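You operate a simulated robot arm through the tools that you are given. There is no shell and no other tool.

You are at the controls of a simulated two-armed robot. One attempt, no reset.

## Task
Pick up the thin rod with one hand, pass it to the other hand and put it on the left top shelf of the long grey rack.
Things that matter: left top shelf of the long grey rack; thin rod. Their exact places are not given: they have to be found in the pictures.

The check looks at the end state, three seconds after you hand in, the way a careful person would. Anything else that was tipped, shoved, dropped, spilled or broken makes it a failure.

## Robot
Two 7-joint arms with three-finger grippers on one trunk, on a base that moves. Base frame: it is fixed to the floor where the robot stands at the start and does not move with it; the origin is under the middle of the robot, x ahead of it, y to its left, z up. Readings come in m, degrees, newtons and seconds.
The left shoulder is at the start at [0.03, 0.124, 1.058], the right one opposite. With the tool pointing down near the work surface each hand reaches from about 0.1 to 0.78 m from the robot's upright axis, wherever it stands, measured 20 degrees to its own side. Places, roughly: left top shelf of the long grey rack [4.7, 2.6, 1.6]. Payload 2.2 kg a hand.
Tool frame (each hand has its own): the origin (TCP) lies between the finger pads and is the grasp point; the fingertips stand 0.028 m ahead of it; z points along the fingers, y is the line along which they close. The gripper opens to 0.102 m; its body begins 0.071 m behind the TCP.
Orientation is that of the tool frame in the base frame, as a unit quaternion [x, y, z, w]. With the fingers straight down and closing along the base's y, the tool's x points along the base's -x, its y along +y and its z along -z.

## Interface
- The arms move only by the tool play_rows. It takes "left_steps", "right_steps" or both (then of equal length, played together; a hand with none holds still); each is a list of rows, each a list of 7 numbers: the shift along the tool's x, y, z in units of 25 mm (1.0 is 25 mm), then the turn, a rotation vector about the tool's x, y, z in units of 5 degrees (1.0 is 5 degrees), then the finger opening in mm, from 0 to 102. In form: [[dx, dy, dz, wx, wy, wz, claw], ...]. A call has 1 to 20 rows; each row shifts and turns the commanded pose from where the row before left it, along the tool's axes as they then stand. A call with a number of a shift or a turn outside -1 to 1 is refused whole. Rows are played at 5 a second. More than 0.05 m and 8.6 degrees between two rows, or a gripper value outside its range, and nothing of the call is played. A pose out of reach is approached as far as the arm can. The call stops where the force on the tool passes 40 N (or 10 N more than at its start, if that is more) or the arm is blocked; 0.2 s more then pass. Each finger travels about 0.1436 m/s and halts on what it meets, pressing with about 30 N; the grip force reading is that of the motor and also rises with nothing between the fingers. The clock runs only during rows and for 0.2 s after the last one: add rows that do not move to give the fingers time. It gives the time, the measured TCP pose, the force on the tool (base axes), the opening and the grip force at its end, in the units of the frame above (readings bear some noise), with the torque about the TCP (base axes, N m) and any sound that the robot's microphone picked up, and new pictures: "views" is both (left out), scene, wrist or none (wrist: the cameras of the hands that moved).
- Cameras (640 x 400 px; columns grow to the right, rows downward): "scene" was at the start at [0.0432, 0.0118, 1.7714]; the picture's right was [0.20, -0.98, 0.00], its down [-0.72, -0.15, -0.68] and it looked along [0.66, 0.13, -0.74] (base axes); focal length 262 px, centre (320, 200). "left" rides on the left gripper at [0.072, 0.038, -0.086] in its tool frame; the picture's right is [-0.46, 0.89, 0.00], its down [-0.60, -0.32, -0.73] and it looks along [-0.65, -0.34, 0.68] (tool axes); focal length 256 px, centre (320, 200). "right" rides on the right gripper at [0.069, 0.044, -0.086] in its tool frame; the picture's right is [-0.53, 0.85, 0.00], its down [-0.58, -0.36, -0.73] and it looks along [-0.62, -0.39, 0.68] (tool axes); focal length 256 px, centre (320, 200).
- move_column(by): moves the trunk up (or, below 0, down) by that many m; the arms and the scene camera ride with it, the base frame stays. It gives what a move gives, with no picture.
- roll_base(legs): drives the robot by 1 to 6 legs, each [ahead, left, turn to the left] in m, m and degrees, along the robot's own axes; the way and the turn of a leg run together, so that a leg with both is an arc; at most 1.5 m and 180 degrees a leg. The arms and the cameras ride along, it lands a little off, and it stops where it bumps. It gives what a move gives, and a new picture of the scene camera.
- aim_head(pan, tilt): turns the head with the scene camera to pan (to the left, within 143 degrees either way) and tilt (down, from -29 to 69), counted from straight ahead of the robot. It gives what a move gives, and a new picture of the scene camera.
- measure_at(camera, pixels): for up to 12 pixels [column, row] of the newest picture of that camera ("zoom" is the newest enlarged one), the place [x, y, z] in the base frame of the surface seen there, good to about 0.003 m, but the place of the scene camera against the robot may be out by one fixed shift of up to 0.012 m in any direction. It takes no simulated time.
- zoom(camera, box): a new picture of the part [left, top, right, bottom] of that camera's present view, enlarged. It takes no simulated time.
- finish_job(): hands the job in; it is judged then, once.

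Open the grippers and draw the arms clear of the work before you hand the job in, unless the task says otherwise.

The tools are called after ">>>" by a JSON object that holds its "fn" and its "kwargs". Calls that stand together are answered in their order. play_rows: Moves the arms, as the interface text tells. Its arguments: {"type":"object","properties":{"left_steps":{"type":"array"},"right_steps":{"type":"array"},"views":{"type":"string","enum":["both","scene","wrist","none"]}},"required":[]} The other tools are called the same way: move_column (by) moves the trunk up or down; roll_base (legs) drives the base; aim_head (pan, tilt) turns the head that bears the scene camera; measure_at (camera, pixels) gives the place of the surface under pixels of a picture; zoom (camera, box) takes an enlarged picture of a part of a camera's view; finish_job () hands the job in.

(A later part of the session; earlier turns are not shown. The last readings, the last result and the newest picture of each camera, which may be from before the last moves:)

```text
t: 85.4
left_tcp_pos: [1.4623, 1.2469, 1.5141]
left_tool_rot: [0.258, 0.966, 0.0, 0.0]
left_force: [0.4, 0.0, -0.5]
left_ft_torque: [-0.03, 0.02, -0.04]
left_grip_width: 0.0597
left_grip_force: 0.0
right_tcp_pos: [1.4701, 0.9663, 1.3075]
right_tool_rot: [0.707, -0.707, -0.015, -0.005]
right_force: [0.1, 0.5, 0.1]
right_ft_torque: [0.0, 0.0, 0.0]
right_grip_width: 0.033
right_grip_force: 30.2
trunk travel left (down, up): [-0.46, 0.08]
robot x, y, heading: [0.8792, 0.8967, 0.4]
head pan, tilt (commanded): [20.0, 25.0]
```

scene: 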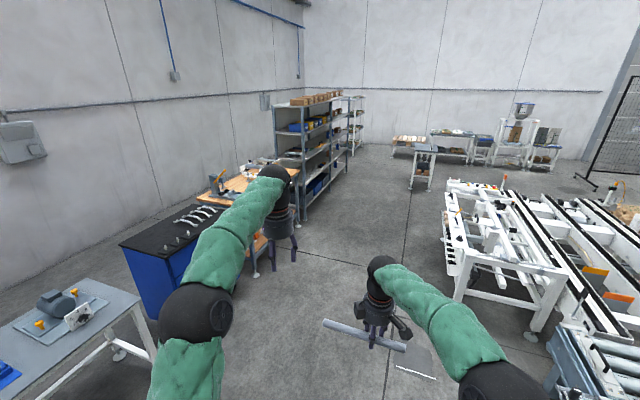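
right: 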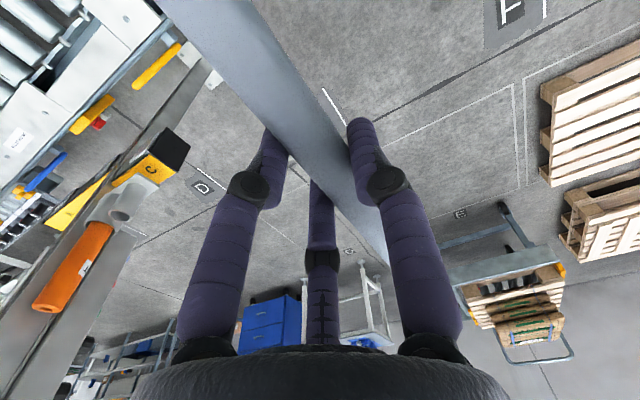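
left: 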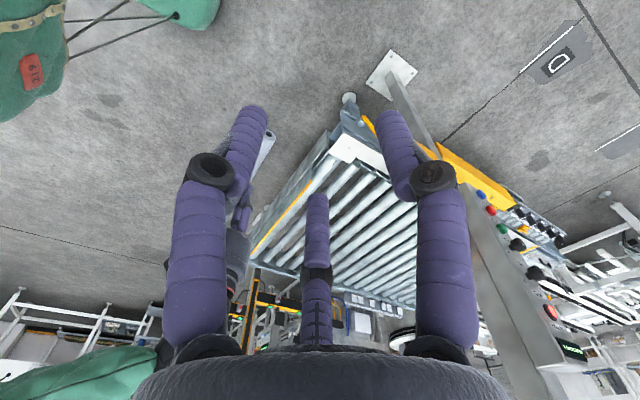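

I check the white machine's left edge and the table/cabinet front before the next leg.

>>> {"fn": "measure_at", "kwargs": {"camera": "scene", "pixels": [[447, 215], [458, 298], [445, 182], [443, 255], [425, 188], [413, 185], [256, 275], [300, 218], [302, 90], [348, 98], [320, 95], [335, 97]]}}

>>> {"fn": "zoom", "kwargs": {"camera": "scene", "box": [250, 70, 390, 200]}}

```text
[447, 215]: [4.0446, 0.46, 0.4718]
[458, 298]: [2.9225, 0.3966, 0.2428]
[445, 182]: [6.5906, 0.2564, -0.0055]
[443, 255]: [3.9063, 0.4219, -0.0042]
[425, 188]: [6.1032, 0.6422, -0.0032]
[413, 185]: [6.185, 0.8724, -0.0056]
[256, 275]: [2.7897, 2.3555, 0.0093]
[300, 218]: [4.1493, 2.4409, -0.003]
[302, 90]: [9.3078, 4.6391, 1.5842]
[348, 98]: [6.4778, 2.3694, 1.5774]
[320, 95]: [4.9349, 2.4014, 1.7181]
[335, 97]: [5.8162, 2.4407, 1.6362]
```

```text
3.08 times, centred on (320, 135) of scene
```

zoom: 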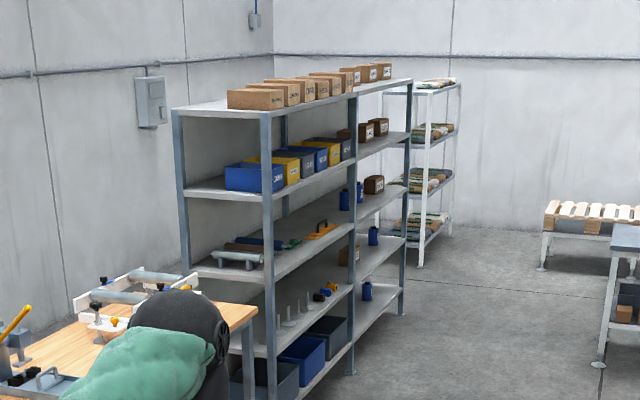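

The aisle stays clear (machine edge at y≈0.46, bench feet at y≈2.36). I shift left 0.2 m and drive 3 m further.

>>> {"fn": "roll_base", "kwargs": {"legs": [[0, 0.2, 0], [1.5, 0, 0], [1.5, 0, 0]]}}

>>> {"fn": "aim_head", "kwargs": {"pan": 75, "tilt": 15}}

```text
t: 101.0
left_tcp_pos: [4.468, 1.4422, 1.5152]
left_tool_rot: [0.264, 0.965, 0.0, 0.0]
left_force: [-0.4, -0.5, 0.5]
left_ft_torque: [0.01, 0.02, 0.02]
left_grip_width: 0.06
left_grip_force: 0.1
right_tcp_pos: [4.4709, 1.162, 1.3079]
right_tool_rot: [-0.703, 0.711, 0.015, 0.003]
right_force: [0.0, -0.6, -0.6]
right_ft_torque: [0.01, 0.01, -0.01]
right_grip_width: 0.0328
right_grip_force: 29.5
trunk travel left (down, up): [-0.46, 0.08]
robot x, y, heading: [3.8774, 1.1012, -0.2]
head pan, tilt (commanded): [20.0, 25.0]
```

scene: 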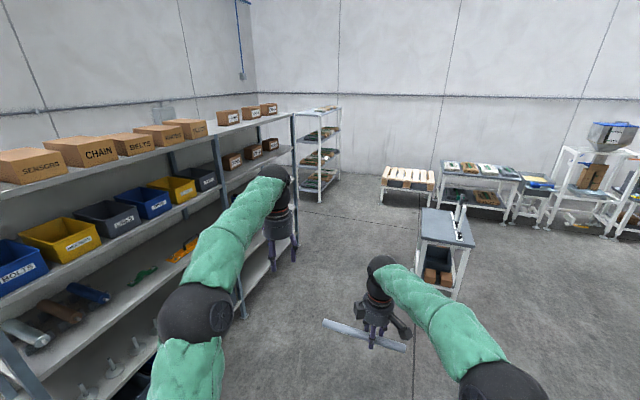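

```text
t: 102.3
left_tcp_pos: [4.4665, 1.4416, 1.5145]
left_tool_rot: [0.263, 0.965, 0.0, 0.0]
left_force: [-0.2, -0.8, -0.7]
left_ft_torque: [0.01, -0.01, 0.01]
left_grip_width: 0.0601
left_grip_force: 0.0
right_tcp_pos: [4.4722, 1.1635, 1.3075]
right_tool_rot: [-0.702, 0.712, 0.015, 0.003]
right_force: [0.3, 0.1, -0.8]
right_ft_torque: [-0.04, 0.01, 0.0]
right_grip_width: 0.0331
right_grip_force: 29.9
trunk travel left (down, up): [-0.46, 0.08]
robot x, y, heading: [3.8784, 1.1009, -0.2]
head pan, tilt (commanded): [75.0, 15.0]
```

scene: 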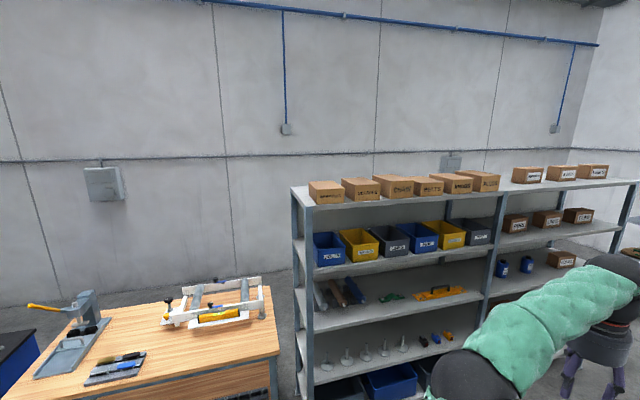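

The left bay's top shelf carries six boxes in a row, with a strip of free shelf in front of them. I zoom and measure the shelf edge and the boxes' front faces.

>>> {"fn": "zoom", "kwargs": {"camera": "scene", "box": [280, 140, 520, 290]}}

```text
2.67 times, centred on (400, 215) of scene
```

zoom: 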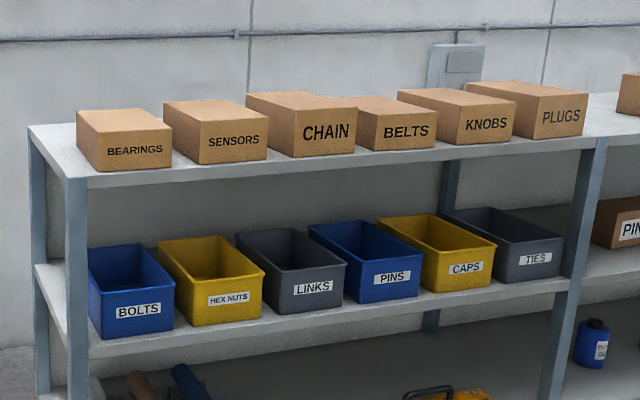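

>>> {"fn": "measure_at", "kwargs": {"camera": "zoom", "pixels": [[88, 185], [90, 178], [200, 168], [320, 162], [450, 152], [580, 142], [100, 160], [165, 165], [200, 158], [265, 150], [300, 150], [350, 145]]}}

>>> {"fn": "measure_at", "kwargs": {"camera": "zoom", "pixels": [[410, 145], [460, 138], [510, 135], [580, 130], [40, 130], [60, 150], [130, 150], [130, 120], [230, 110], [300, 100], [595, 115], [76, 130]]}}

```text
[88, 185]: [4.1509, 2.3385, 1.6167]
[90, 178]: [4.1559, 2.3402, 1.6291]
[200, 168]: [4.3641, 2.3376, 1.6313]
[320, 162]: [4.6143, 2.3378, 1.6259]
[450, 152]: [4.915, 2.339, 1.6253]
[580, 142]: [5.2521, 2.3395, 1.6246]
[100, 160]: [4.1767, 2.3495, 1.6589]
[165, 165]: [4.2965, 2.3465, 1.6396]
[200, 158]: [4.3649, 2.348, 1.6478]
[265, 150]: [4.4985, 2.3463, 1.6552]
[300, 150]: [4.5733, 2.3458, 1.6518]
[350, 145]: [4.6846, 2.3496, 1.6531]
```

```text
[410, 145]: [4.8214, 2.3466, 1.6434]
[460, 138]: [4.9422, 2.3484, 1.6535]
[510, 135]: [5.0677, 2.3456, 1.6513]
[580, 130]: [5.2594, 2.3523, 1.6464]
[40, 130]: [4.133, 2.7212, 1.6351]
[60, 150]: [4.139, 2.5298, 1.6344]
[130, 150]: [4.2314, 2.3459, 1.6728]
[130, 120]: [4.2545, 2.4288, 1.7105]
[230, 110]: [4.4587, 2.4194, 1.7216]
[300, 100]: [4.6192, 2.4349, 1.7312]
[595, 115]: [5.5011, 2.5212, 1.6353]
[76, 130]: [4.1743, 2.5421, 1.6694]
```

The boxes stand right at the shelf's front edge (front faces y≈2.347, edge y≈2.338, shelf top z≈1.635), so free room is behind them or in the gaps. I raise the trunk fully, turn to face the rack and move to x≈4.4 to look closely.

>>> {"fn": "move_column", "kwargs": {"by": 0.08}}

>>> {"fn": "roll_base", "kwargs": {"legs": [[0, 0, 90], [0, -0.55, 0]]}}

>>> {"fn": "aim_head", "kwargs": {"pan": 0, "tilt": 20}}

```text
t: 103.4
left_tcp_pos: [4.4675, 1.4419, 1.5938]
left_tool_rot: [0.264, 0.965, 0.0, 0.0]
left_force: [0.4, -0.2, -0.2]
left_ft_torque: [-0.03, 0.03, 0.0]
left_grip_width: 0.0602
left_grip_force: 0.0
right_tcp_pos: [4.4712, 1.1623, 1.3873]
right_tool_rot: [-0.703, 0.711, 0.016, 0.003]
right_force: [-0.3, -0.8, -0.9]
right_ft_torque: [-0.02, 0.02, 0.0]
right_grip_width: 0.0328
right_grip_force: 29.7
trunk travel left (down, up): [-0.54, 0.0]
robot x, y, heading: [3.8784, 1.0978, -0.2]
head pan, tilt (commanded): [75.0, 15.0]
```

```text
t: 110.4
left_tcp_pos: [4.0782, 1.6875, 1.5951]
left_tool_rot: [-0.496, 0.868, 0.0, 0.001]
left_force: [0.1, 0.0, 0.3]
left_ft_torque: [0.01, 0.03, -0.01]
left_grip_width: 0.0599
left_grip_force: 0.1
right_tcp_pos: [4.3573, 1.6905, 1.3873]
right_tool_rot: [1.0, -0.007, -0.013, 0.008]
right_force: [0.4, -1.2, -1.0]
right_ft_torque: [0.01, 0.04, -0.01]
right_grip_width: 0.0327
right_grip_force: 30.6
trunk travel left (down, up): [-0.54, 0.0]
robot x, y, heading: [4.4195, 1.0969, 89.6]
head pan, tilt (commanded): [75.0, 15.0]
```

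scene: 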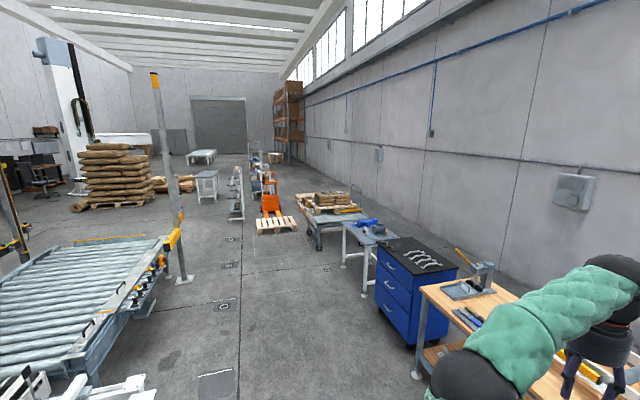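

```text
t: 111.9
left_tcp_pos: [4.0783, 1.6875, 1.5939]
left_tool_rot: [-0.496, 0.868, 0.001, 0.0]
left_force: [0.4, -0.2, 1.3]
left_ft_torque: [-0.01, 0.0, 0.0]
left_grip_width: 0.0601
left_grip_force: 0.0
right_tcp_pos: [4.3588, 1.69, 1.3865]
right_tool_rot: [1.0, -0.007, -0.014, 0.007]
right_force: [-0.4, 0.1, -0.1]
right_ft_torque: [0.02, -0.03, -0.06]
right_grip_width: 0.0326
right_grip_force: 30.0
trunk travel left (down, up): [-0.54, 0.0]
robot x, y, heading: [4.421, 1.0966, 89.9]
head pan, tilt (commanded): [0.0, 20.0]
```

scene: 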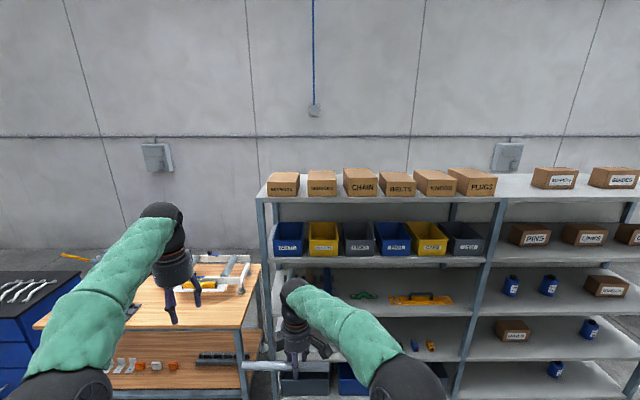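

Facing the rack now. I zoom in on the left bay's top shelf and measure the gaps and the depth behind the boxes.

>>> {"fn": "zoom", "kwargs": {"camera": "scene", "box": [250, 155, 410, 215]}}

>>> {"fn": "zoom", "kwargs": {"camera": "scene", "box": [370, 150, 530, 220]}}

```text
4.00 times, centred on (330, 185) of scene
```

zoom: 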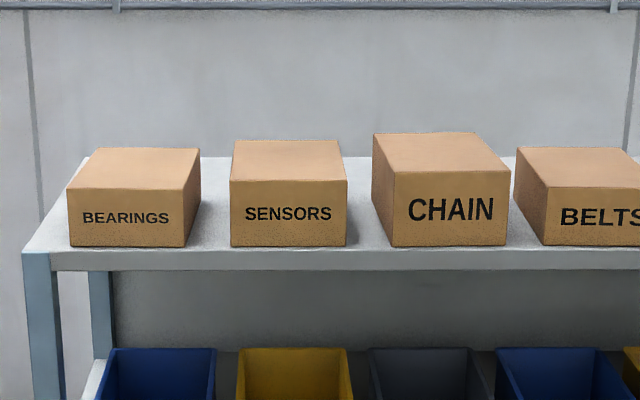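

```text
4.00 times, centred on (450, 185) of scene
```

zoom: 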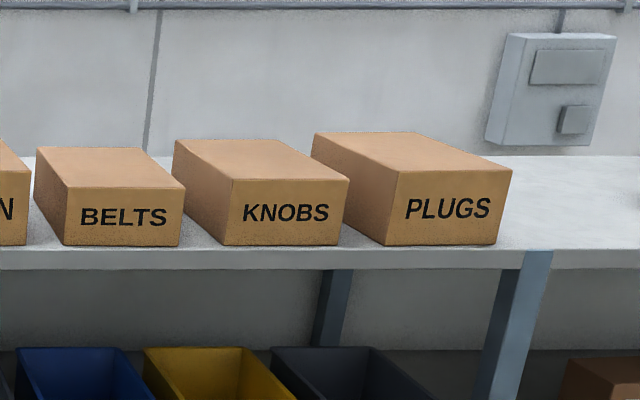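

I measure the box depths and shelf depth in this newest zoom.

>>> {"fn": "measure_at", "kwargs": {"camera": "zoom", "pixels": [[560, 160], [560, 200], [560, 245], [330, 136], [410, 136], [455, 168], [395, 240], [500, 240], [345, 240], [348, 200], [200, 143], [270, 143]]}}

>>> {"fn": "measure_at", "kwargs": {"camera": "zoom", "pixels": [[200, 235], [190, 243], [215, 243], [180, 240], [225, 240], [205, 246], [360, 242], [382, 242], [355, 225], [20, 240], [65, 240], [520, 158]]}}

>>> {"fn": "zoom", "kwargs": {"camera": "scene", "box": [255, 160, 355, 210]}}

```text
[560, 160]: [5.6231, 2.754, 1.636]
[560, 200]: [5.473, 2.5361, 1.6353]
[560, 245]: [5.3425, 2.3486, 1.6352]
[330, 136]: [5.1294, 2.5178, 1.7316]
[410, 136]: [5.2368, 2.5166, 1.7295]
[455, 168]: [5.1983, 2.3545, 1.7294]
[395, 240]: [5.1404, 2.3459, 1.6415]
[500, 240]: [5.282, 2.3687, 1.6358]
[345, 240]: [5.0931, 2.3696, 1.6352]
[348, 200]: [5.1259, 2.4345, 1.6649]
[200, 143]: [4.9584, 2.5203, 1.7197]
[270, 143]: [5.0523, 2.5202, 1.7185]
```

```text
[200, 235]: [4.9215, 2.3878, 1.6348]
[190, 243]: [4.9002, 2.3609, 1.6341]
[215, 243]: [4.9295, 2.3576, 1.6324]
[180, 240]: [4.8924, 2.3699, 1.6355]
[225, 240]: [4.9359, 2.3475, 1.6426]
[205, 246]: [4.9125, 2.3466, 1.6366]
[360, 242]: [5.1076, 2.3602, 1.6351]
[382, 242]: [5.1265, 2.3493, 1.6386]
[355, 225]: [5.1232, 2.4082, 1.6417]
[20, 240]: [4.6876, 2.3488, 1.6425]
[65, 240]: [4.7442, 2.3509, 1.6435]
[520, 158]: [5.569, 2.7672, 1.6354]
```

```text
6.40 times, centred on (305, 185) of scene
```

zoom: 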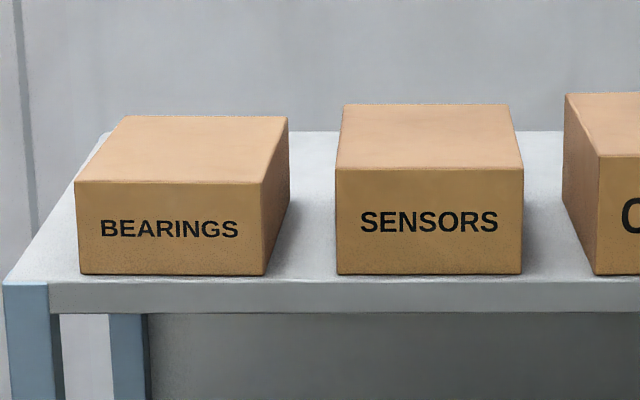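

Measurements: boxes are y 2.347–2.52 deep and up to z≈1.73, with ≈5.7 cm gaps between them; the rod (2.1 cm × 23.5 cm) fits lengthwise in a gap. For that the right hand must hold the rod by one end, so I re-grip via the left hand: first I turn the free left hand so its tool x lies along the rod and lean it 15°.

>>> {"fn": "play_rows", "kwargs": {"left_steps": [[0, 0, 0, 0, 0, 1, 60], [0, 0, 0, 0, 0, 1, 60], [0, 0, 0, 0, 0, 1, 60], [0, 0, 0, 0, 0, 1, 60], [0, 0, 0, 0, 0, 1, 60], [0, 0, 0, 0, 0, 1, 60], [0, 0, 0, 0, 0, 1, 60], [0, 0, 0, 0, 0, 1, 60], [0, 0, 0, 0, 0, 1, 60], [0, 0, 0, 0, 0, 1, 60], [0, 0, 0, 0, 0, 1, 60], [0, 0, 0, 0, 0, 1, 60], [0, 0, 0, 0, -1, 0, 60], [0, 0, 0, 0, -1, 0, 60], [0, 0, 0, 0, -1, 0, 60], [0, 0, 0, 0, 0, 0, 60]], "views": "scene"}}

>>> {"fn": "aim_head", "kwargs": {"pan": 5, "tilt": 50}}

```text
t: 115.3
left_tcp_pos: [4.0777, 1.6869, 1.5947]
left_tool_rot: [0.005, 0.991, -0.001, 0.132]
left_force: [0.9, 0.0, -0.8]
left_ft_torque: [-0.01, 0.01, -0.01]
left_grip_width: 0.0603
left_grip_force: 0.0
right_tcp_pos: [4.3581, 1.6902, 1.3879]
right_tool_rot: [1.0, -0.006, -0.013, 0.008]
right_force: [0.6, 0.7, -1.2]
right_ft_torque: [0.03, -0.02, 0.0]
right_grip_width: 0.0327
right_grip_force: 30.2
trunk travel left (down, up): [-0.54, 0.0]
robot x, y, heading: [4.4209, 1.0976, 89.5]
head pan, tilt (commanded): [0.0, 20.0]
```

scene: 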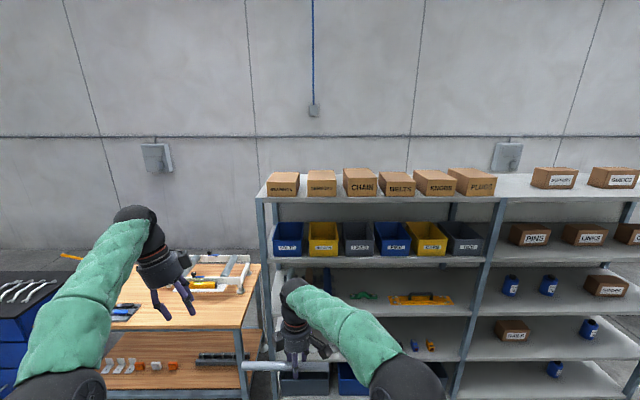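

```text
t: 116.2
left_tcp_pos: [4.078, 1.6862, 1.5945]
left_tool_rot: [0.005, 0.991, -0.001, 0.131]
left_force: [1.0, -0.6, -0.4]
left_ft_torque: [0.0, 0.01, 0.0]
left_grip_width: 0.0598
left_grip_force: 0.1
right_tcp_pos: [4.3582, 1.69, 1.3879]
right_tool_rot: [1.0, -0.007, -0.013, 0.008]
right_force: [-0.3, 0.5, -0.2]
right_ft_torque: [0.0, 0.01, -0.04]
right_grip_width: 0.0325
right_grip_force: 29.7
trunk travel left (down, up): [-0.54, 0.0]
robot x, y, heading: [4.4209, 1.0933, 89.4]
head pan, tilt (commanded): [5.0, 50.0]
```

scene: 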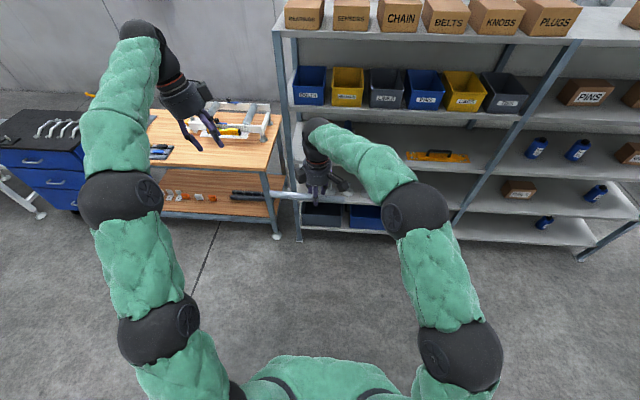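

I bring the left hand to a standoff above the rod's left (U) end at about (4.211, 1.679, 1.506) and verify with its camera.

>>> {"fn": "play_rows", "kwargs": {"left_steps": [[-0.7, -0.04, 0.795, 0, 0, 0, 56], [-0.7, -0.04, 0.795, 0, 0, 0, 56], [-0.7, -0.04, 0.795, 0, 0, 0, 56], [-0.7, -0.04, 0.795, 0, 0, 0, 56], [-0.7, -0.04, 0.795, 0, 0, 0, 56], [-0.7, -0.05, 0.795, 0, 0, 0, 56], [0, 0, 0, 0, 0, 0, 56]], "views": "both"}}

```text
t: 117.8
left_tcp_pos: [4.2118, 1.6793, 1.5065]
left_tool_rot: [0.006, 0.991, -0.001, 0.132]
left_force: [-0.2, 0.2, 0.0]
left_ft_torque: [-0.03, -0.01, -0.01]
left_grip_width: 0.056
left_grip_force: 0.0
right_tcp_pos: [4.3568, 1.6893, 1.3878]
right_tool_rot: [1.0, -0.007, -0.014, 0.007]
right_force: [-0.2, 0.3, -1.3]
right_ft_torque: [-0.03, -0.02, 0.02]
right_grip_width: 0.0327
right_grip_force: 30.0
trunk travel left (down, up): [-0.54, 0.0]
robot x, y, heading: [4.4263, 1.0957, 89.6]
head pan, tilt (commanded): [5.0, 50.0]
```

scene: 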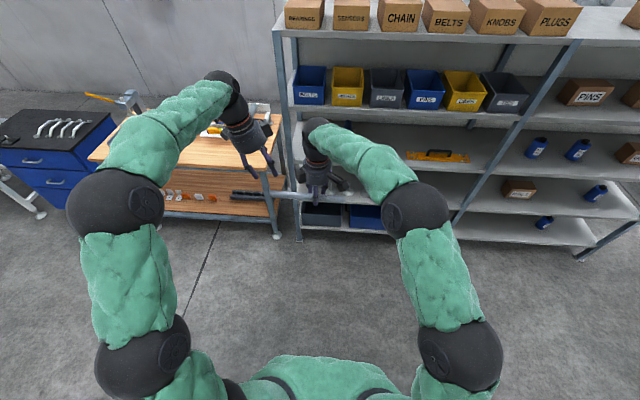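
left: 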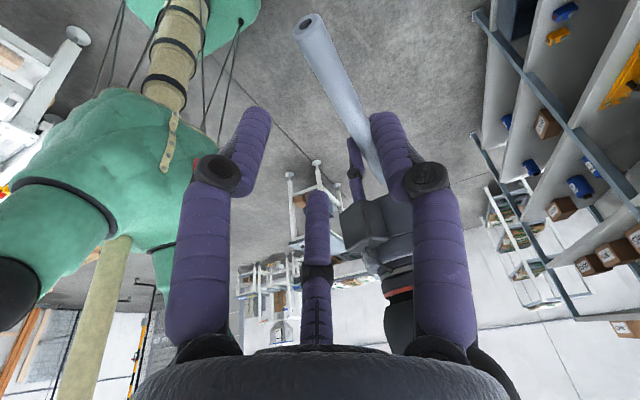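

The left camera shows the rod's free end at (308, 22), running to the right hand at (380, 170). I measure the rod here.

>>> {"fn": "measure_at", "kwargs": {"camera": "left", "pixels": [[305, 28], [316, 28], [320, 40], [330, 60], [340, 80], [350, 105], [360, 130], [310, 18], [298, 22], [322, 22]]}}

>>> {"fn": "zoom", "kwargs": {"camera": "left", "box": [220, 0, 460, 200]}}

```text
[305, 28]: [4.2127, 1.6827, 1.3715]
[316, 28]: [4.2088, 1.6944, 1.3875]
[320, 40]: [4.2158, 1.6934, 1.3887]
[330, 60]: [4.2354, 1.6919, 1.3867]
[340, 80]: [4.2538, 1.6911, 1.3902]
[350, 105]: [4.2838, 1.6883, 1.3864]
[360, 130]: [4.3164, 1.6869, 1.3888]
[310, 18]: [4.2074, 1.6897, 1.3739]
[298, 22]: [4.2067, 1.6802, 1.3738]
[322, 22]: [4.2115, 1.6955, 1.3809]
```

```text
2.00 times, centred on (340, 100) of left
```

zoom: 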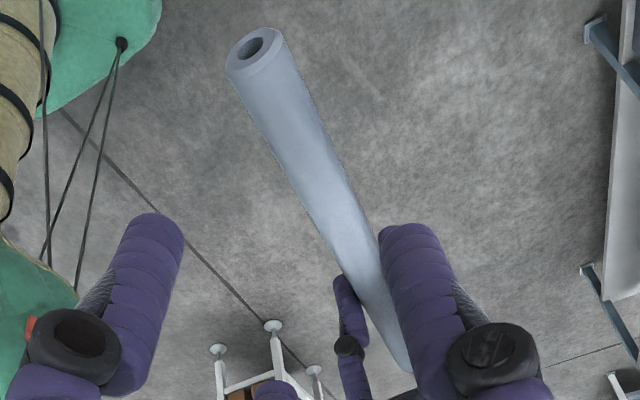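

The rod axis near its U end is at about y 1.686, z 1.378, and its end at x≈4.209. I descend the left hand along its axis so the rod enters between thumb and fingers 3.5 cm from that end.

>>> {"fn": "play_rows", "kwargs": {"left_steps": [[0.09, 0, 0.83, 0, 0, 0, 56], [0, 0, 0.83, 0, 0, 0, 56], [0, 0, 0.83, 0, 0, 0, 56], [0, 0, 0.83, 0, 0, 0, 56], [0, 0, 0.83, 0, 0, 0, 56], [0, 0, 0.82, 0, 0, 0, 56], [0, 0, 0, 0, 0, 0, 56]], "views": "both"}}

```text
t: 119.4
left_tcp_pos: [4.2418, 1.6775, 1.3846]
left_tool_rot: [0.005, 0.991, 0.0, 0.131]
left_force: [0.8, -0.6, -1.4]
left_ft_torque: [0.01, 0.04, -0.01]
left_grip_width: 0.0558
left_grip_force: 0.1
right_tcp_pos: [4.3573, 1.6897, 1.3865]
right_tool_rot: [1.0, -0.008, -0.013, 0.007]
right_force: [-0.2, -0.4, -0.7]
right_ft_torque: [0.0, -0.05, -0.02]
right_grip_width: 0.0326
right_grip_force: 30.6
trunk travel left (down, up): [-0.54, 0.0]
robot x, y, heading: [4.42, 1.0953, 89.5]
head pan, tilt (commanded): [5.0, 50.0]
```

scene: 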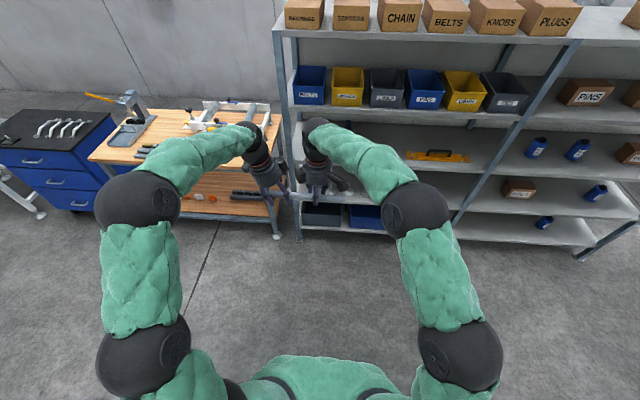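
left: 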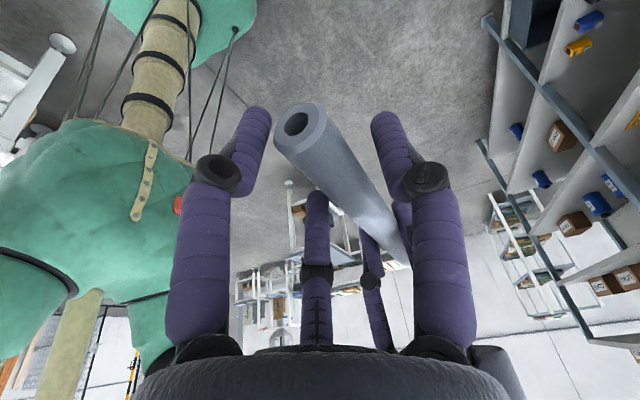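

No contact forces. I close the left fingers gradually on the rod.

>>> {"fn": "play_rows", "kwargs": {"left_steps": [[0, 0, 0, 0, 0, 0, 46], [0, 0, 0, 0, 0, 0, 40], [0, 0, 0, 0, 0, 0, 36], [0, 0, 0, 0, 0, 0, 33], [0, 0, 0, 0, 0, 0, 30], [0, 0, 0, 0, 0, 0, 26], [0, 0, 0, 0, 0, 0, 20], [0, 0, 0, 0, 0, 0, 20]], "views": "wrist"}}

```text
t: 121.2
left_tcp_pos: [4.241, 1.6799, 1.3854]
left_tool_rot: [0.005, 0.992, -0.001, 0.13]
left_force: [-0.3, 6.9, -0.8]
left_ft_torque: [0.08, 0.1, 0.17]
left_grip_width: 0.0328
left_grip_force: 30.3
right_tcp_pos: [4.3584, 1.6909, 1.387]
right_tool_rot: [1.0, -0.007, -0.013, 0.008]
right_force: [0.6, -7.1, 0.3]
right_ft_torque: [-0.05, 0.06, 0.6]
right_grip_width: 0.0329
right_grip_force: 29.8
trunk travel left (down, up): [-0.54, 0.0]
robot x, y, heading: [4.4219, 1.0949, 89.7]
head pan, tilt (commanded): [5.0, 50.0]
```

left: 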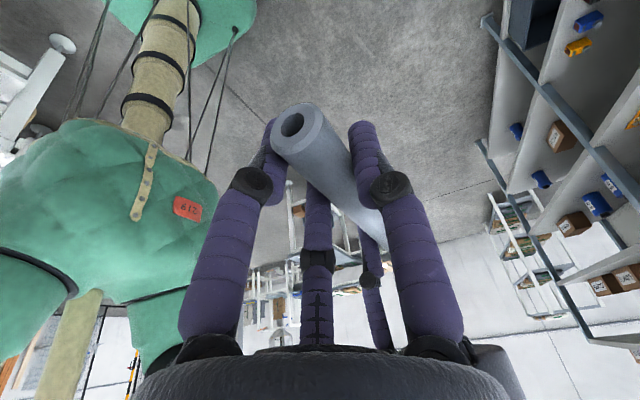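

The left hand now grips the rod too. I open the right fingers and draw the right hand straight back (up), leaving the rod in the left hand.

>>> {"fn": "play_rows", "kwargs": {"left_steps": [[0, 0, 0, 0, 0, 0, 0], [0, 0, 0, 0, 0, 0, 0], [0, 0, 0, 0, 0, 0, 0], [0, 0, 0, 0, 0, 0, 0], [0, 0, 0, 0, 0, 0, 0], [0, 0, 0, 0, 0, 0, 0]], "right_steps": [[0, 0, 0, 0, 0, 0, 0], [0, 0, 0, 0, 0, 0, 38], [0, 0, 0, 0, 0, 0, 46], [0, 0, 0, 0, 0, 0, 54], [0, 0, 0, 0, 0, 0, 58], [0, 0, 0, 0, 0, 0, 58]], "views": "both"}}

```text
t: 122.6
left_tcp_pos: [4.2423, 1.6781, 1.3849]
left_tool_rot: [0.005, 0.991, -0.001, 0.131]
left_force: [0.1, 0.4, 0.8]
left_ft_torque: [-0.02, 0.07, -0.03]
left_grip_width: 0.0327
left_grip_force: 30.7
right_tcp_pos: [4.3583, 1.6911, 1.3874]
right_tool_rot: [1.0, -0.007, -0.014, 0.008]
right_force: [0.1, -0.5, 0.6]
right_ft_torque: [0.03, 0.01, -0.01]
right_grip_width: 0.058
right_grip_force: 0.0
trunk travel left (down, up): [-0.54, 0.0]
robot x, y, heading: [4.4219, 1.0967, 89.8]
head pan, tilt (commanded): [5.0, 50.0]
```

scene: 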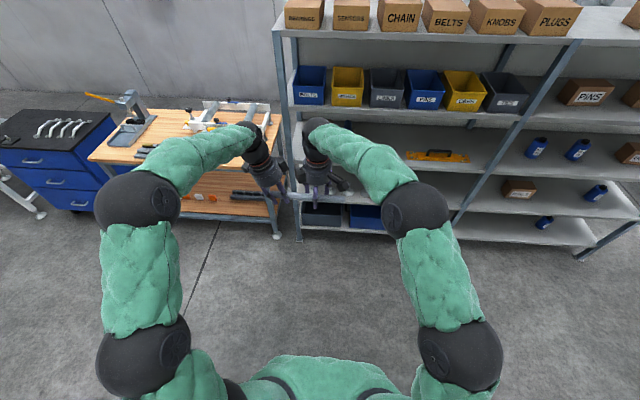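
right: 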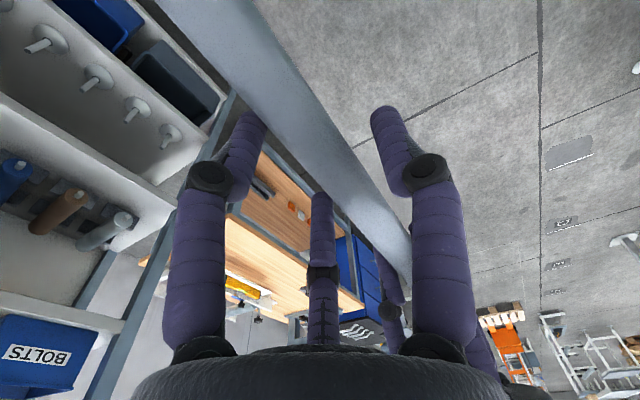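
left: 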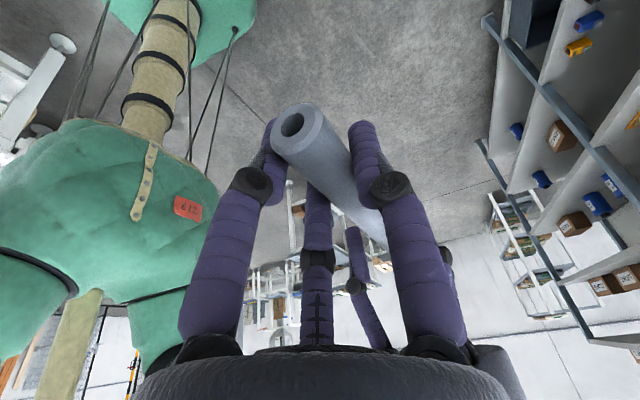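

The rod stays in the left hand. I lift the right hand 0.1 m and move it 0.15 m to the right.

>>> {"fn": "play_rows", "kwargs": {"right_steps": [[0, 0, -0.8, 0, 0, 0, 58], [0, 0, -0.8, 0, 0, 0, 58], [0, 0, -0.8, 0, 0, 0, 58], [0, 0, -0.8, 0, 0, 0, 58], [0, 0, -0.8, 0, 0, 0, 58], [1, 0, 0, 0, 0, 0, 58], [1, 0, 0, 0, 0, 0, 58], [1, 0, 0, 0, 0, 0, 58], [1, 0, 0, 0, 0, 0, 58], [1, 0, 0, 0, 0, 0, 58], [1, 0, 0, 0, 0, 0, 58], [0, 0, 0, 0, 0, 0, 58]], "views": "both"}}

```text
t: 125.2
left_tcp_pos: [4.2416, 1.6785, 1.3859]
left_tool_rot: [0.006, 0.991, -0.001, 0.132]
left_force: [-0.1, 0.5, -0.3]
left_ft_torque: [0.0, 0.03, 0.0]
left_grip_width: 0.0326
left_grip_force: 30.1
right_tcp_pos: [4.5099, 1.6907, 1.4829]
right_tool_rot: [1.0, -0.006, -0.014, 0.007]
right_force: [0.5, -0.4, -0.6]
right_ft_torque: [-0.01, -0.01, 0.02]
right_grip_width: 0.058
right_grip_force: 0.0
trunk travel left (down, up): [-0.54, 0.0]
robot x, y, heading: [4.4153, 1.0954, 89.7]
head pan, tilt (commanded): [5.0, 50.0]
```

scene: 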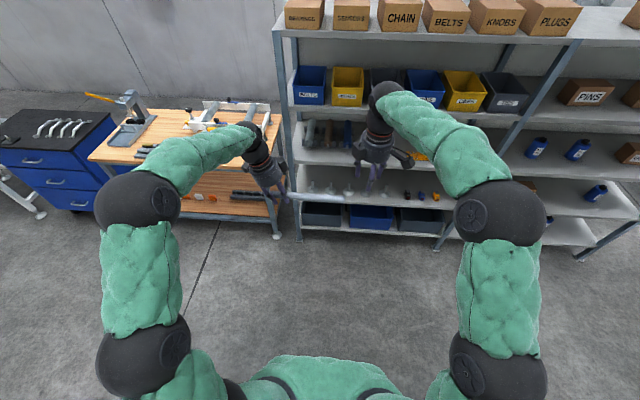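
right: 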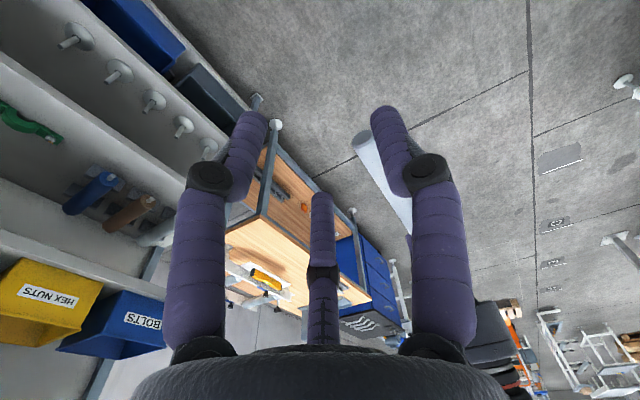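

I move the right hand a little further right and tilt it 60° toward the rod's free (L) end, while the left hand tilts 30° more so that the rod's L end rises toward it.

>>> {"fn": "play_rows", "kwargs": {"left_steps": [[0, 0, 0, 0, 0, 0, 0], [0, 0, 0, 0, 0, 0, 0], [0, 0, 0, 0, 0, 0, 0], [0, 0, 0, 0, 0, 0, 0], [0, 0, 0, 0, 0, 0, 0], [0, 0, 0, 0, 0, 0, 0], [0, 0, 0, 0, 0, 0, 0], [0, 0, 0, 0, 0, 0, 0], [0, 0, 0, 0, -1, 0, 0], [0, 0, 0, 0, -1, 0, 0], [0, 0, 0, 0, -1, 0, 0], [0, 0, 0, 0, -1, 0, 0], [0, 0, 0, 0, -1, 0, 0], [0, 0, 0, 0, -1, 0, 0], [0, 0, 0, 0, 0, 0, 0], [0, 0, 0, 0, 0, 0, 0], [0, 0, 0, 0, 0, 0, 0]], "right_steps": [[0.9, 0, -0.57, 0, 0, 0, 58], [0.9, 0, -0.57, 0, 0, 0, 58], [0.9, 0, -0.57, 0, 0, 0, 58], [0.9, 0, -0.57, 0, 0, 0, 58], [0, 0, 0, 0, -1, 0, 58], [0, 0, 0, 0, -1, 0, 58], [0, 0, 0, 0, -1, 0, 58], [0, 0, 0, 0, -1, 0, 58], [0, 0, 0, 0, -1, 0, 58], [0, 0, 0, 0, -1, 0, 58], [0, 0, 0, 0, -1, 0, 58], [0, 0, 0, 0, -1, 0, 58], [0, 0, 0, 0, -1, 0, 58], [0, 0, 0, 0, -1, 0, 58], [0, 0, 0, 0, -1, 0, 58], [0, 0, 0, 0, -1, 0, 58], [0, 0, 0, 0, 0, 0, 58]], "views": "both"}}

```text
t: 128.8
left_tcp_pos: [4.2409, 1.679, 1.3849]
left_tool_rot: [0.005, 0.924, -0.003, 0.383]
left_force: [-0.1, -0.2, -1.2]
left_ft_torque: [-0.01, 0.09, 0.01]
left_grip_width: 0.0326
left_grip_force: 30.1
right_tcp_pos: [4.6018, 1.689, 1.5384]
right_tool_rot: [0.859, -0.01, -0.511, 0.004]
right_force: [0.3, 0.1, -0.1]
right_ft_torque: [0.0, 0.02, -0.01]
right_grip_width: 0.0581
right_grip_force: 0.1
trunk travel left (down, up): [-0.54, 0.0]
robot x, y, heading: [4.4174, 1.0947, 89.6]
head pan, tilt (commanded): [5.0, 50.0]
```

scene: 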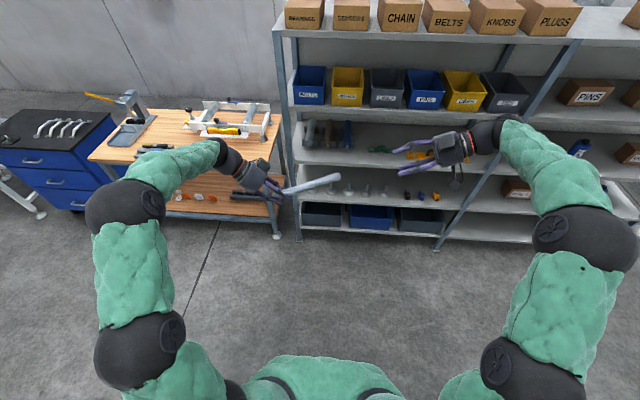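
right: 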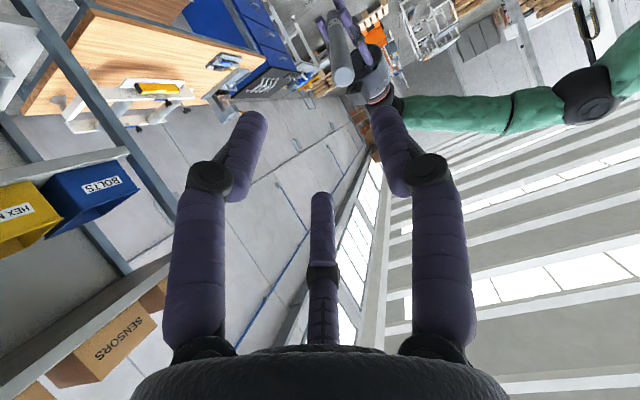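
left: 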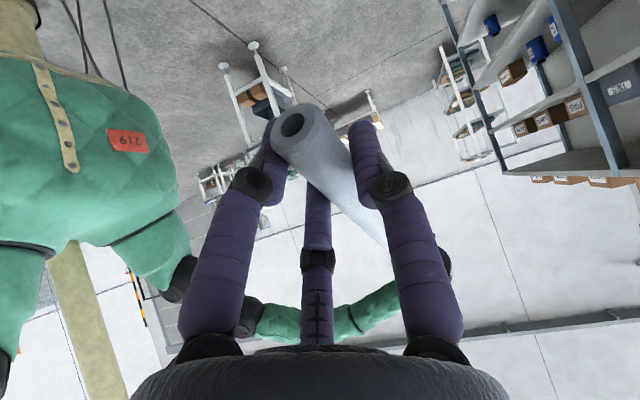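

Both poses worked; the rod's L end is visible in the right camera at (343, 75). I measure its end and axis.

>>> {"fn": "zoom", "kwargs": {"camera": "right", "box": [280, 0, 420, 110]}}

>>> {"fn": "measure_at", "kwargs": {"camera": "right", "pixels": [[343, 76], [336, 76], [350, 76], [343, 70], [343, 84], [340, 60], [336, 45], [333, 30], [352, 68], [334, 72]]}}

>>> {"fn": "measure_at", "kwargs": {"camera": "scene", "pixels": [[336, 178], [330, 180], [315, 184], [300, 187], [292, 190], [340, 176]]}}

```text
3.64 times, centred on (350, 55) of right
```

zoom: 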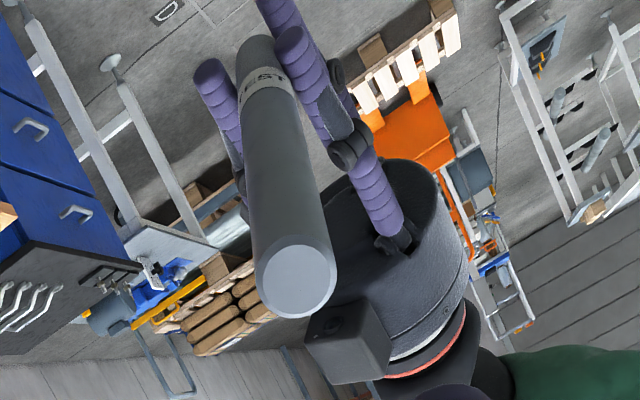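

```text
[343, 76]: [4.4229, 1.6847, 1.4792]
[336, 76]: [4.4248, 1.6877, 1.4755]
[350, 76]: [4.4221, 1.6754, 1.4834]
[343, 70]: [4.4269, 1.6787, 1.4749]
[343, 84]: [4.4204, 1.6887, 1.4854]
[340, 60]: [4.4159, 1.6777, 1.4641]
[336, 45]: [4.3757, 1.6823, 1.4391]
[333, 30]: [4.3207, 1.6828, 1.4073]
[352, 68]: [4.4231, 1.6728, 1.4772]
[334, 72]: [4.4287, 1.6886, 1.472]
```

```text
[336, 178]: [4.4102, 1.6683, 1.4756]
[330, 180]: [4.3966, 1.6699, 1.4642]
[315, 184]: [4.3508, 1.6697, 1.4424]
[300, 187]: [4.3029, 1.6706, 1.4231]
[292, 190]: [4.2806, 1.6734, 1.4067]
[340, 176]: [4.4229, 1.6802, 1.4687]
```

The rod's L end is at (4.4225, 1.682, 1.478), its axis rising at 29°, nearly parallel to the right hand's axis. I align the right hand with it and advance to about 0.1 m before the grip position.

>>> {"fn": "play_rows", "kwargs": {"right_steps": [[-0.65, 0.16, 0, 0, 0, 0, 58], [-0.64, 0.16, 0, 0, 0, 0, 58], [0, 0, 0.9, 0, 0, 0, 58], [0, 0, 0.9, 0, 0, 0, 58], [0, 0, 0.9, 0, 0, 0, 58], [0, 0, 0.9, 0, 0, 0, 58], [0, 0, 0.9, 0, 0, 0, 58], [0, 0, 0, 0, 0, 0, 58]], "views": "wrist"}}

```text
t: 130.6
left_tcp_pos: [4.2409, 1.6794, 1.3855]
left_tool_rot: [0.004, 0.924, -0.002, 0.382]
left_force: [-0.2, 0.6, -1.8]
left_ft_torque: [0.02, 0.1, 0.01]
left_grip_width: 0.0323
left_grip_force: 29.5
right_tcp_pos: [4.4888, 1.6811, 1.5116]
right_tool_rot: [0.859, -0.01, -0.511, 0.003]
right_force: [0.1, -0.4, -1.4]
right_ft_torque: [0.02, 0.0, -0.05]
right_grip_width: 0.0581
right_grip_force: 0.1
trunk travel left (down, up): [-0.54, 0.0]
robot x, y, heading: [4.4204, 1.0942, 89.6]
head pan, tilt (commanded): [5.0, 50.0]
```

right: 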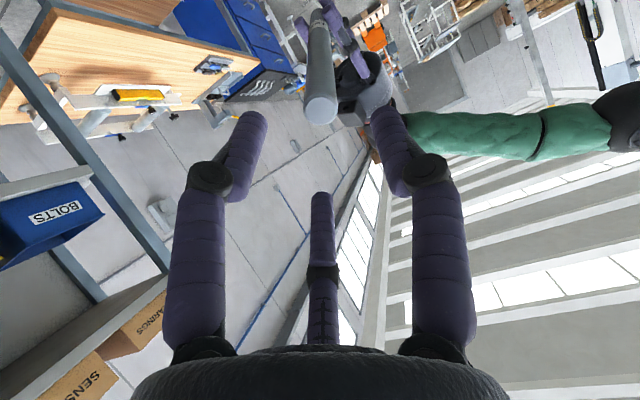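

The rod's end now sits at (320, 110), almost exactly on the hand's axis (expected (319, 107)). I measure it once more.

>>> {"fn": "measure_at", "kwargs": {"camera": "right", "pixels": [[320, 111], [308, 111], [332, 111], [320, 100], [320, 121], [320, 70], [318, 40]]}}

>>> {"fn": "zoom", "kwargs": {"camera": "right", "box": [260, 0, 400, 140]}}

```text
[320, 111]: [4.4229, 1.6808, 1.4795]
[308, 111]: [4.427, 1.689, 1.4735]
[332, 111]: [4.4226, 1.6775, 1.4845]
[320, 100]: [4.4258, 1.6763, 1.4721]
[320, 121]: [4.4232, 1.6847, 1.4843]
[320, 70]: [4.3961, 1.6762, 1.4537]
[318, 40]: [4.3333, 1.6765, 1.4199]
```

```text
2.86 times, centred on (330, 70) of right
```

zoom: 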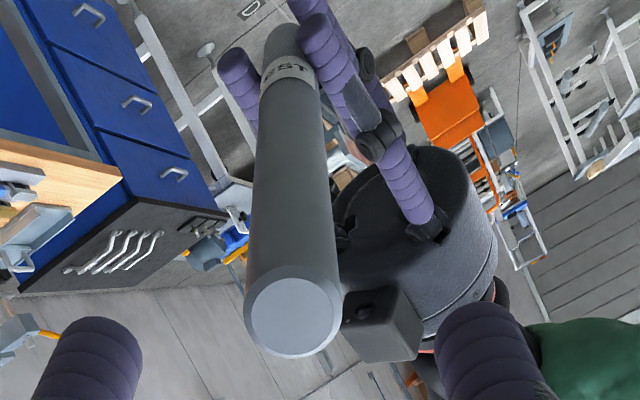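

Alignment is within 2 mm. I advance the right hand 0.103 m so the rod's end enters 3 cm past its TCP.

>>> {"fn": "play_rows", "kwargs": {"right_steps": [[-0.07, -0.04, 0.824, 0, 0, 0, 58], [0, 0, 0.824, 0, 0, 0, 58], [0, 0, 0.824, 0, 0, 0, 58], [0, 0, 0.824, 0, 0, 0, 58], [0, 0, 0.824, 0, 0, 0, 58], [0, 0, 0, 0, 0, 0, 58]], "views": "both"}}

```text
t: 132.0
left_tcp_pos: [4.2405, 1.6784, 1.3852]
left_tool_rot: [0.005, 0.924, -0.002, 0.383]
left_force: [0.7, 0.6, -0.5]
left_ft_torque: [-0.02, 0.11, -0.01]
left_grip_width: 0.0324
left_grip_force: 29.9
right_tcp_pos: [4.3963, 1.6852, 1.4653]
right_tool_rot: [0.859, -0.01, -0.511, 0.004]
right_force: [1.1, -0.5, -0.4]
right_ft_torque: [0.0, 0.01, 0.01]
right_grip_width: 0.058
right_grip_force: 0.1
trunk travel left (down, up): [-0.54, 0.0]
robot x, y, heading: [4.4188, 1.0966, 89.7]
head pan, tilt (commanded): [5.0, 50.0]
```

scene: 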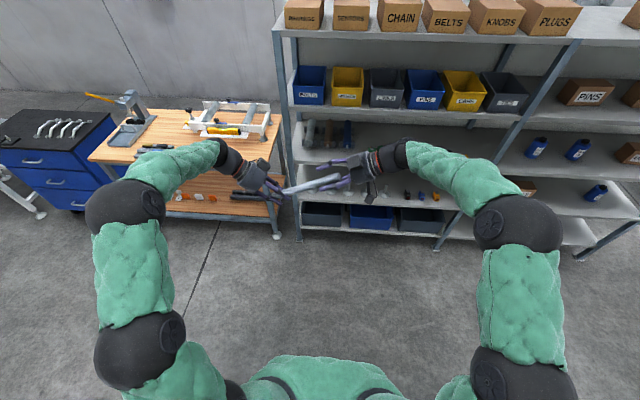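
right: 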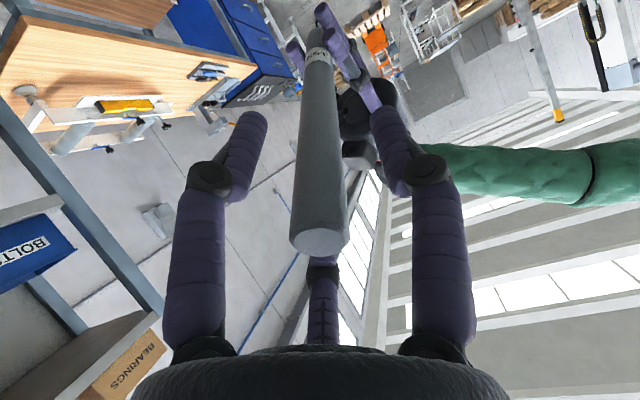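

The rod's end is between the right fingers with no contact. I close the right fingers step by step.

>>> {"fn": "play_rows", "kwargs": {"right_steps": [[0, 0, 0, 0, 0, 0, 46], [0, 0, 0, 0, 0, 0, 38], [0, 0, 0, 0, 0, 0, 32], [0, 0, 0, 0, 0, 0, 28], [0, 0, 0, 0, 0, 0, 24], [0, 0, 0, 0, 0, 0, 20], [0, 0, 0, 0, 0, 0, 15], [0, 0, 0, 0, 0, 0, 15]], "views": "wrist"}}

```text
t: 133.8
left_tcp_pos: [4.2403, 1.6795, 1.3867]
left_tool_rot: [0.004, 0.924, -0.001, 0.383]
left_force: [-6.4, 0.7, 6.2]
left_ft_torque: [0.04, -1.04, 0.11]
left_grip_width: 0.0327
left_grip_force: 30.1
right_tcp_pos: [4.3954, 1.6832, 1.464]
right_tool_rot: [0.86, -0.01, -0.51, 0.004]
right_force: [5.8, -1.0, -6.5]
right_ft_torque: [-0.06, -0.56, 0.0]
right_grip_width: 0.0219
right_grip_force: 30.2
trunk travel left (down, up): [-0.54, 0.0]
robot x, y, heading: [4.4189, 1.0933, 89.4]
head pan, tilt (commanded): [5.0, 50.0]
```

right: 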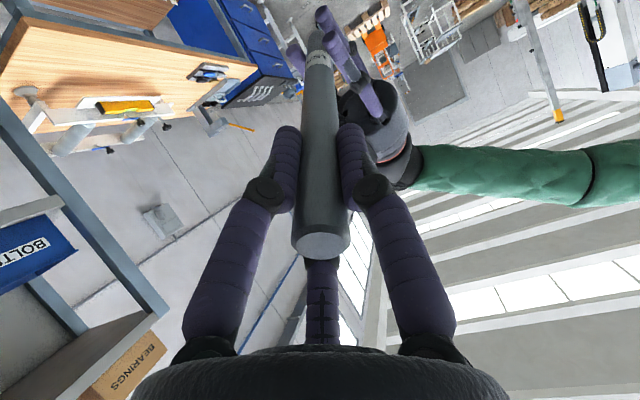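

The right hand has the rod's end like a chuck (21.9 mm, 30 N). I open the left fingers and draw the left hand back along its axis.

>>> {"fn": "play_rows", "kwargs": {"left_steps": [[0, 0, 0, 0, 0, 0, 0], [0, 0, 0, 0, 0, 0, 38], [0, 0, 0, 0, 0, 0, 46], [0, 0, 0, 0, 0, 0, 54], [0, 0, 0, 0, 0, 0, 60], [0, 0, 0, 0, 0, 0, 60]], "right_steps": [[0, 0, 0, 0, 0, 0, 0], [0, 0, 0, 0, 0, 0, 0], [0, 0, 0, 0, 0, 0, 0], [0, 0, 0, 0, 0, 0, 0], [0, 0, 0, 0, 0, 0, 0], [0, 0, 0, 0, 0, 0, 0]], "views": "wrist"}}

```text
t: 135.2
left_tcp_pos: [4.2411, 1.6784, 1.3853]
left_tool_rot: [0.004, 0.924, -0.002, 0.383]
left_force: [0.0, 0.5, 0.4]
left_ft_torque: [0.03, 0.01, -0.01]
left_grip_width: 0.0601
left_grip_force: 0.1
right_tcp_pos: [4.3969, 1.6854, 1.4652]
right_tool_rot: [0.859, -0.011, -0.512, 0.003]
right_force: [0.8, 0.0, -0.1]
right_ft_torque: [0.0, -0.06, 0.03]
right_grip_width: 0.0217
right_grip_force: 30.2
trunk travel left (down, up): [-0.54, 0.0]
robot x, y, heading: [4.4189, 1.0942, 89.8]
head pan, tilt (commanded): [5.0, 50.0]
```

right: 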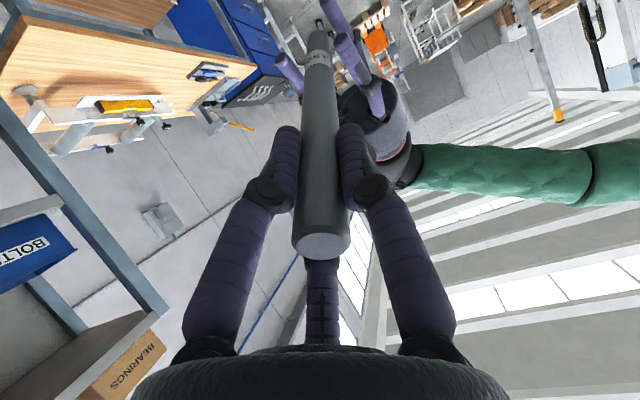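
left: 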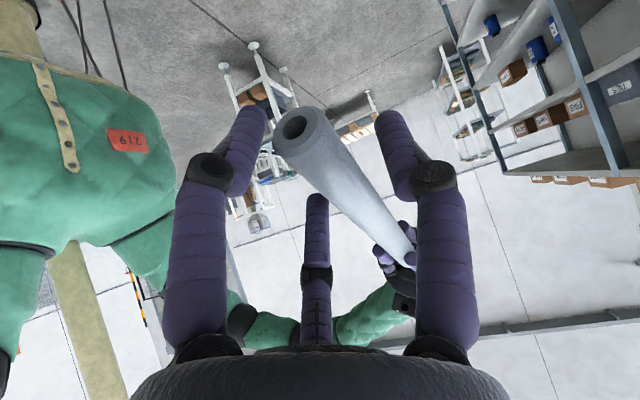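

The left hand is free of the rod. I withdraw it 0.12 m along its axis and straighten it.

>>> {"fn": "play_rows", "kwargs": {"left_steps": [[0, 0, -0.8, 0, 0, 0, 60], [0, 0, -0.8, 0, 0, 0, 60], [0, 0, -0.8, 0, 0, 0, 60], [0, 0, -0.8, 0, 0, 0, 60], [0, 0, -0.8, 0, 0, 0, 60], [0, 0, -0.8, 0, 0, 0, 60], [0, 0, 0, 0, 1, 0, 60], [0, 0, 0, 0, 1, 0, 60], [0, 0, 0, 0, 1, 0, 60], [0, 0, 0, 0, 1, 0, 60], [0, 0, 0, 0, 1, 0, 60], [0, 0, 0, 0, 1, 0, 60], [0, 0, 0, 0, 1, 0, 60], [0, 0, 0, 0, 1, 0, 60], [0, 0, 0, 0, 1, 0, 60], [0, 0, 0, 0, 0, 0, 60]], "views": "both"}}

```text
t: 138.6
left_tcp_pos: [4.1551, 1.68, 1.4711]
left_tool_rot: [0.005, 1.0, 0.0, 0.0]
left_force: [0.0, 0.8, -0.8]
left_ft_torque: [0.0, -0.01, -0.01]
left_grip_width: 0.0599
left_grip_force: 0.1
right_tcp_pos: [4.3954, 1.6844, 1.4652]
right_tool_rot: [0.86, -0.01, -0.511, 0.004]
right_force: [0.2, -0.7, -1.4]
right_ft_torque: [-0.02, -0.12, 0.03]
right_grip_width: 0.0215
right_grip_force: 30.1
trunk travel left (down, up): [-0.54, 0.0]
robot x, y, heading: [4.4169, 1.0951, 89.5]
head pan, tilt (commanded): [5.0, 50.0]
```

scene: 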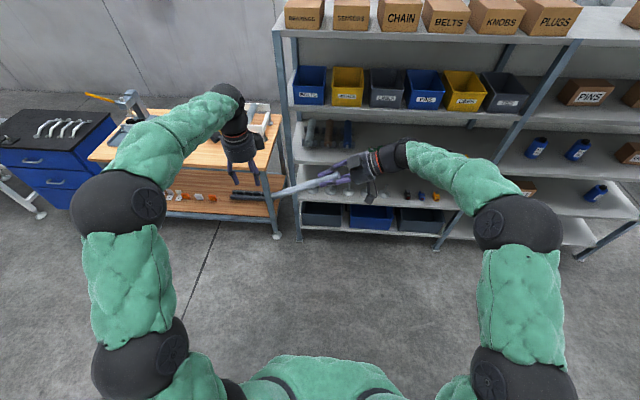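
left: 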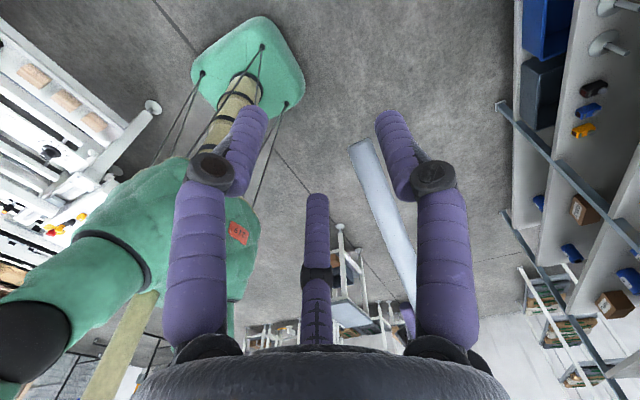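

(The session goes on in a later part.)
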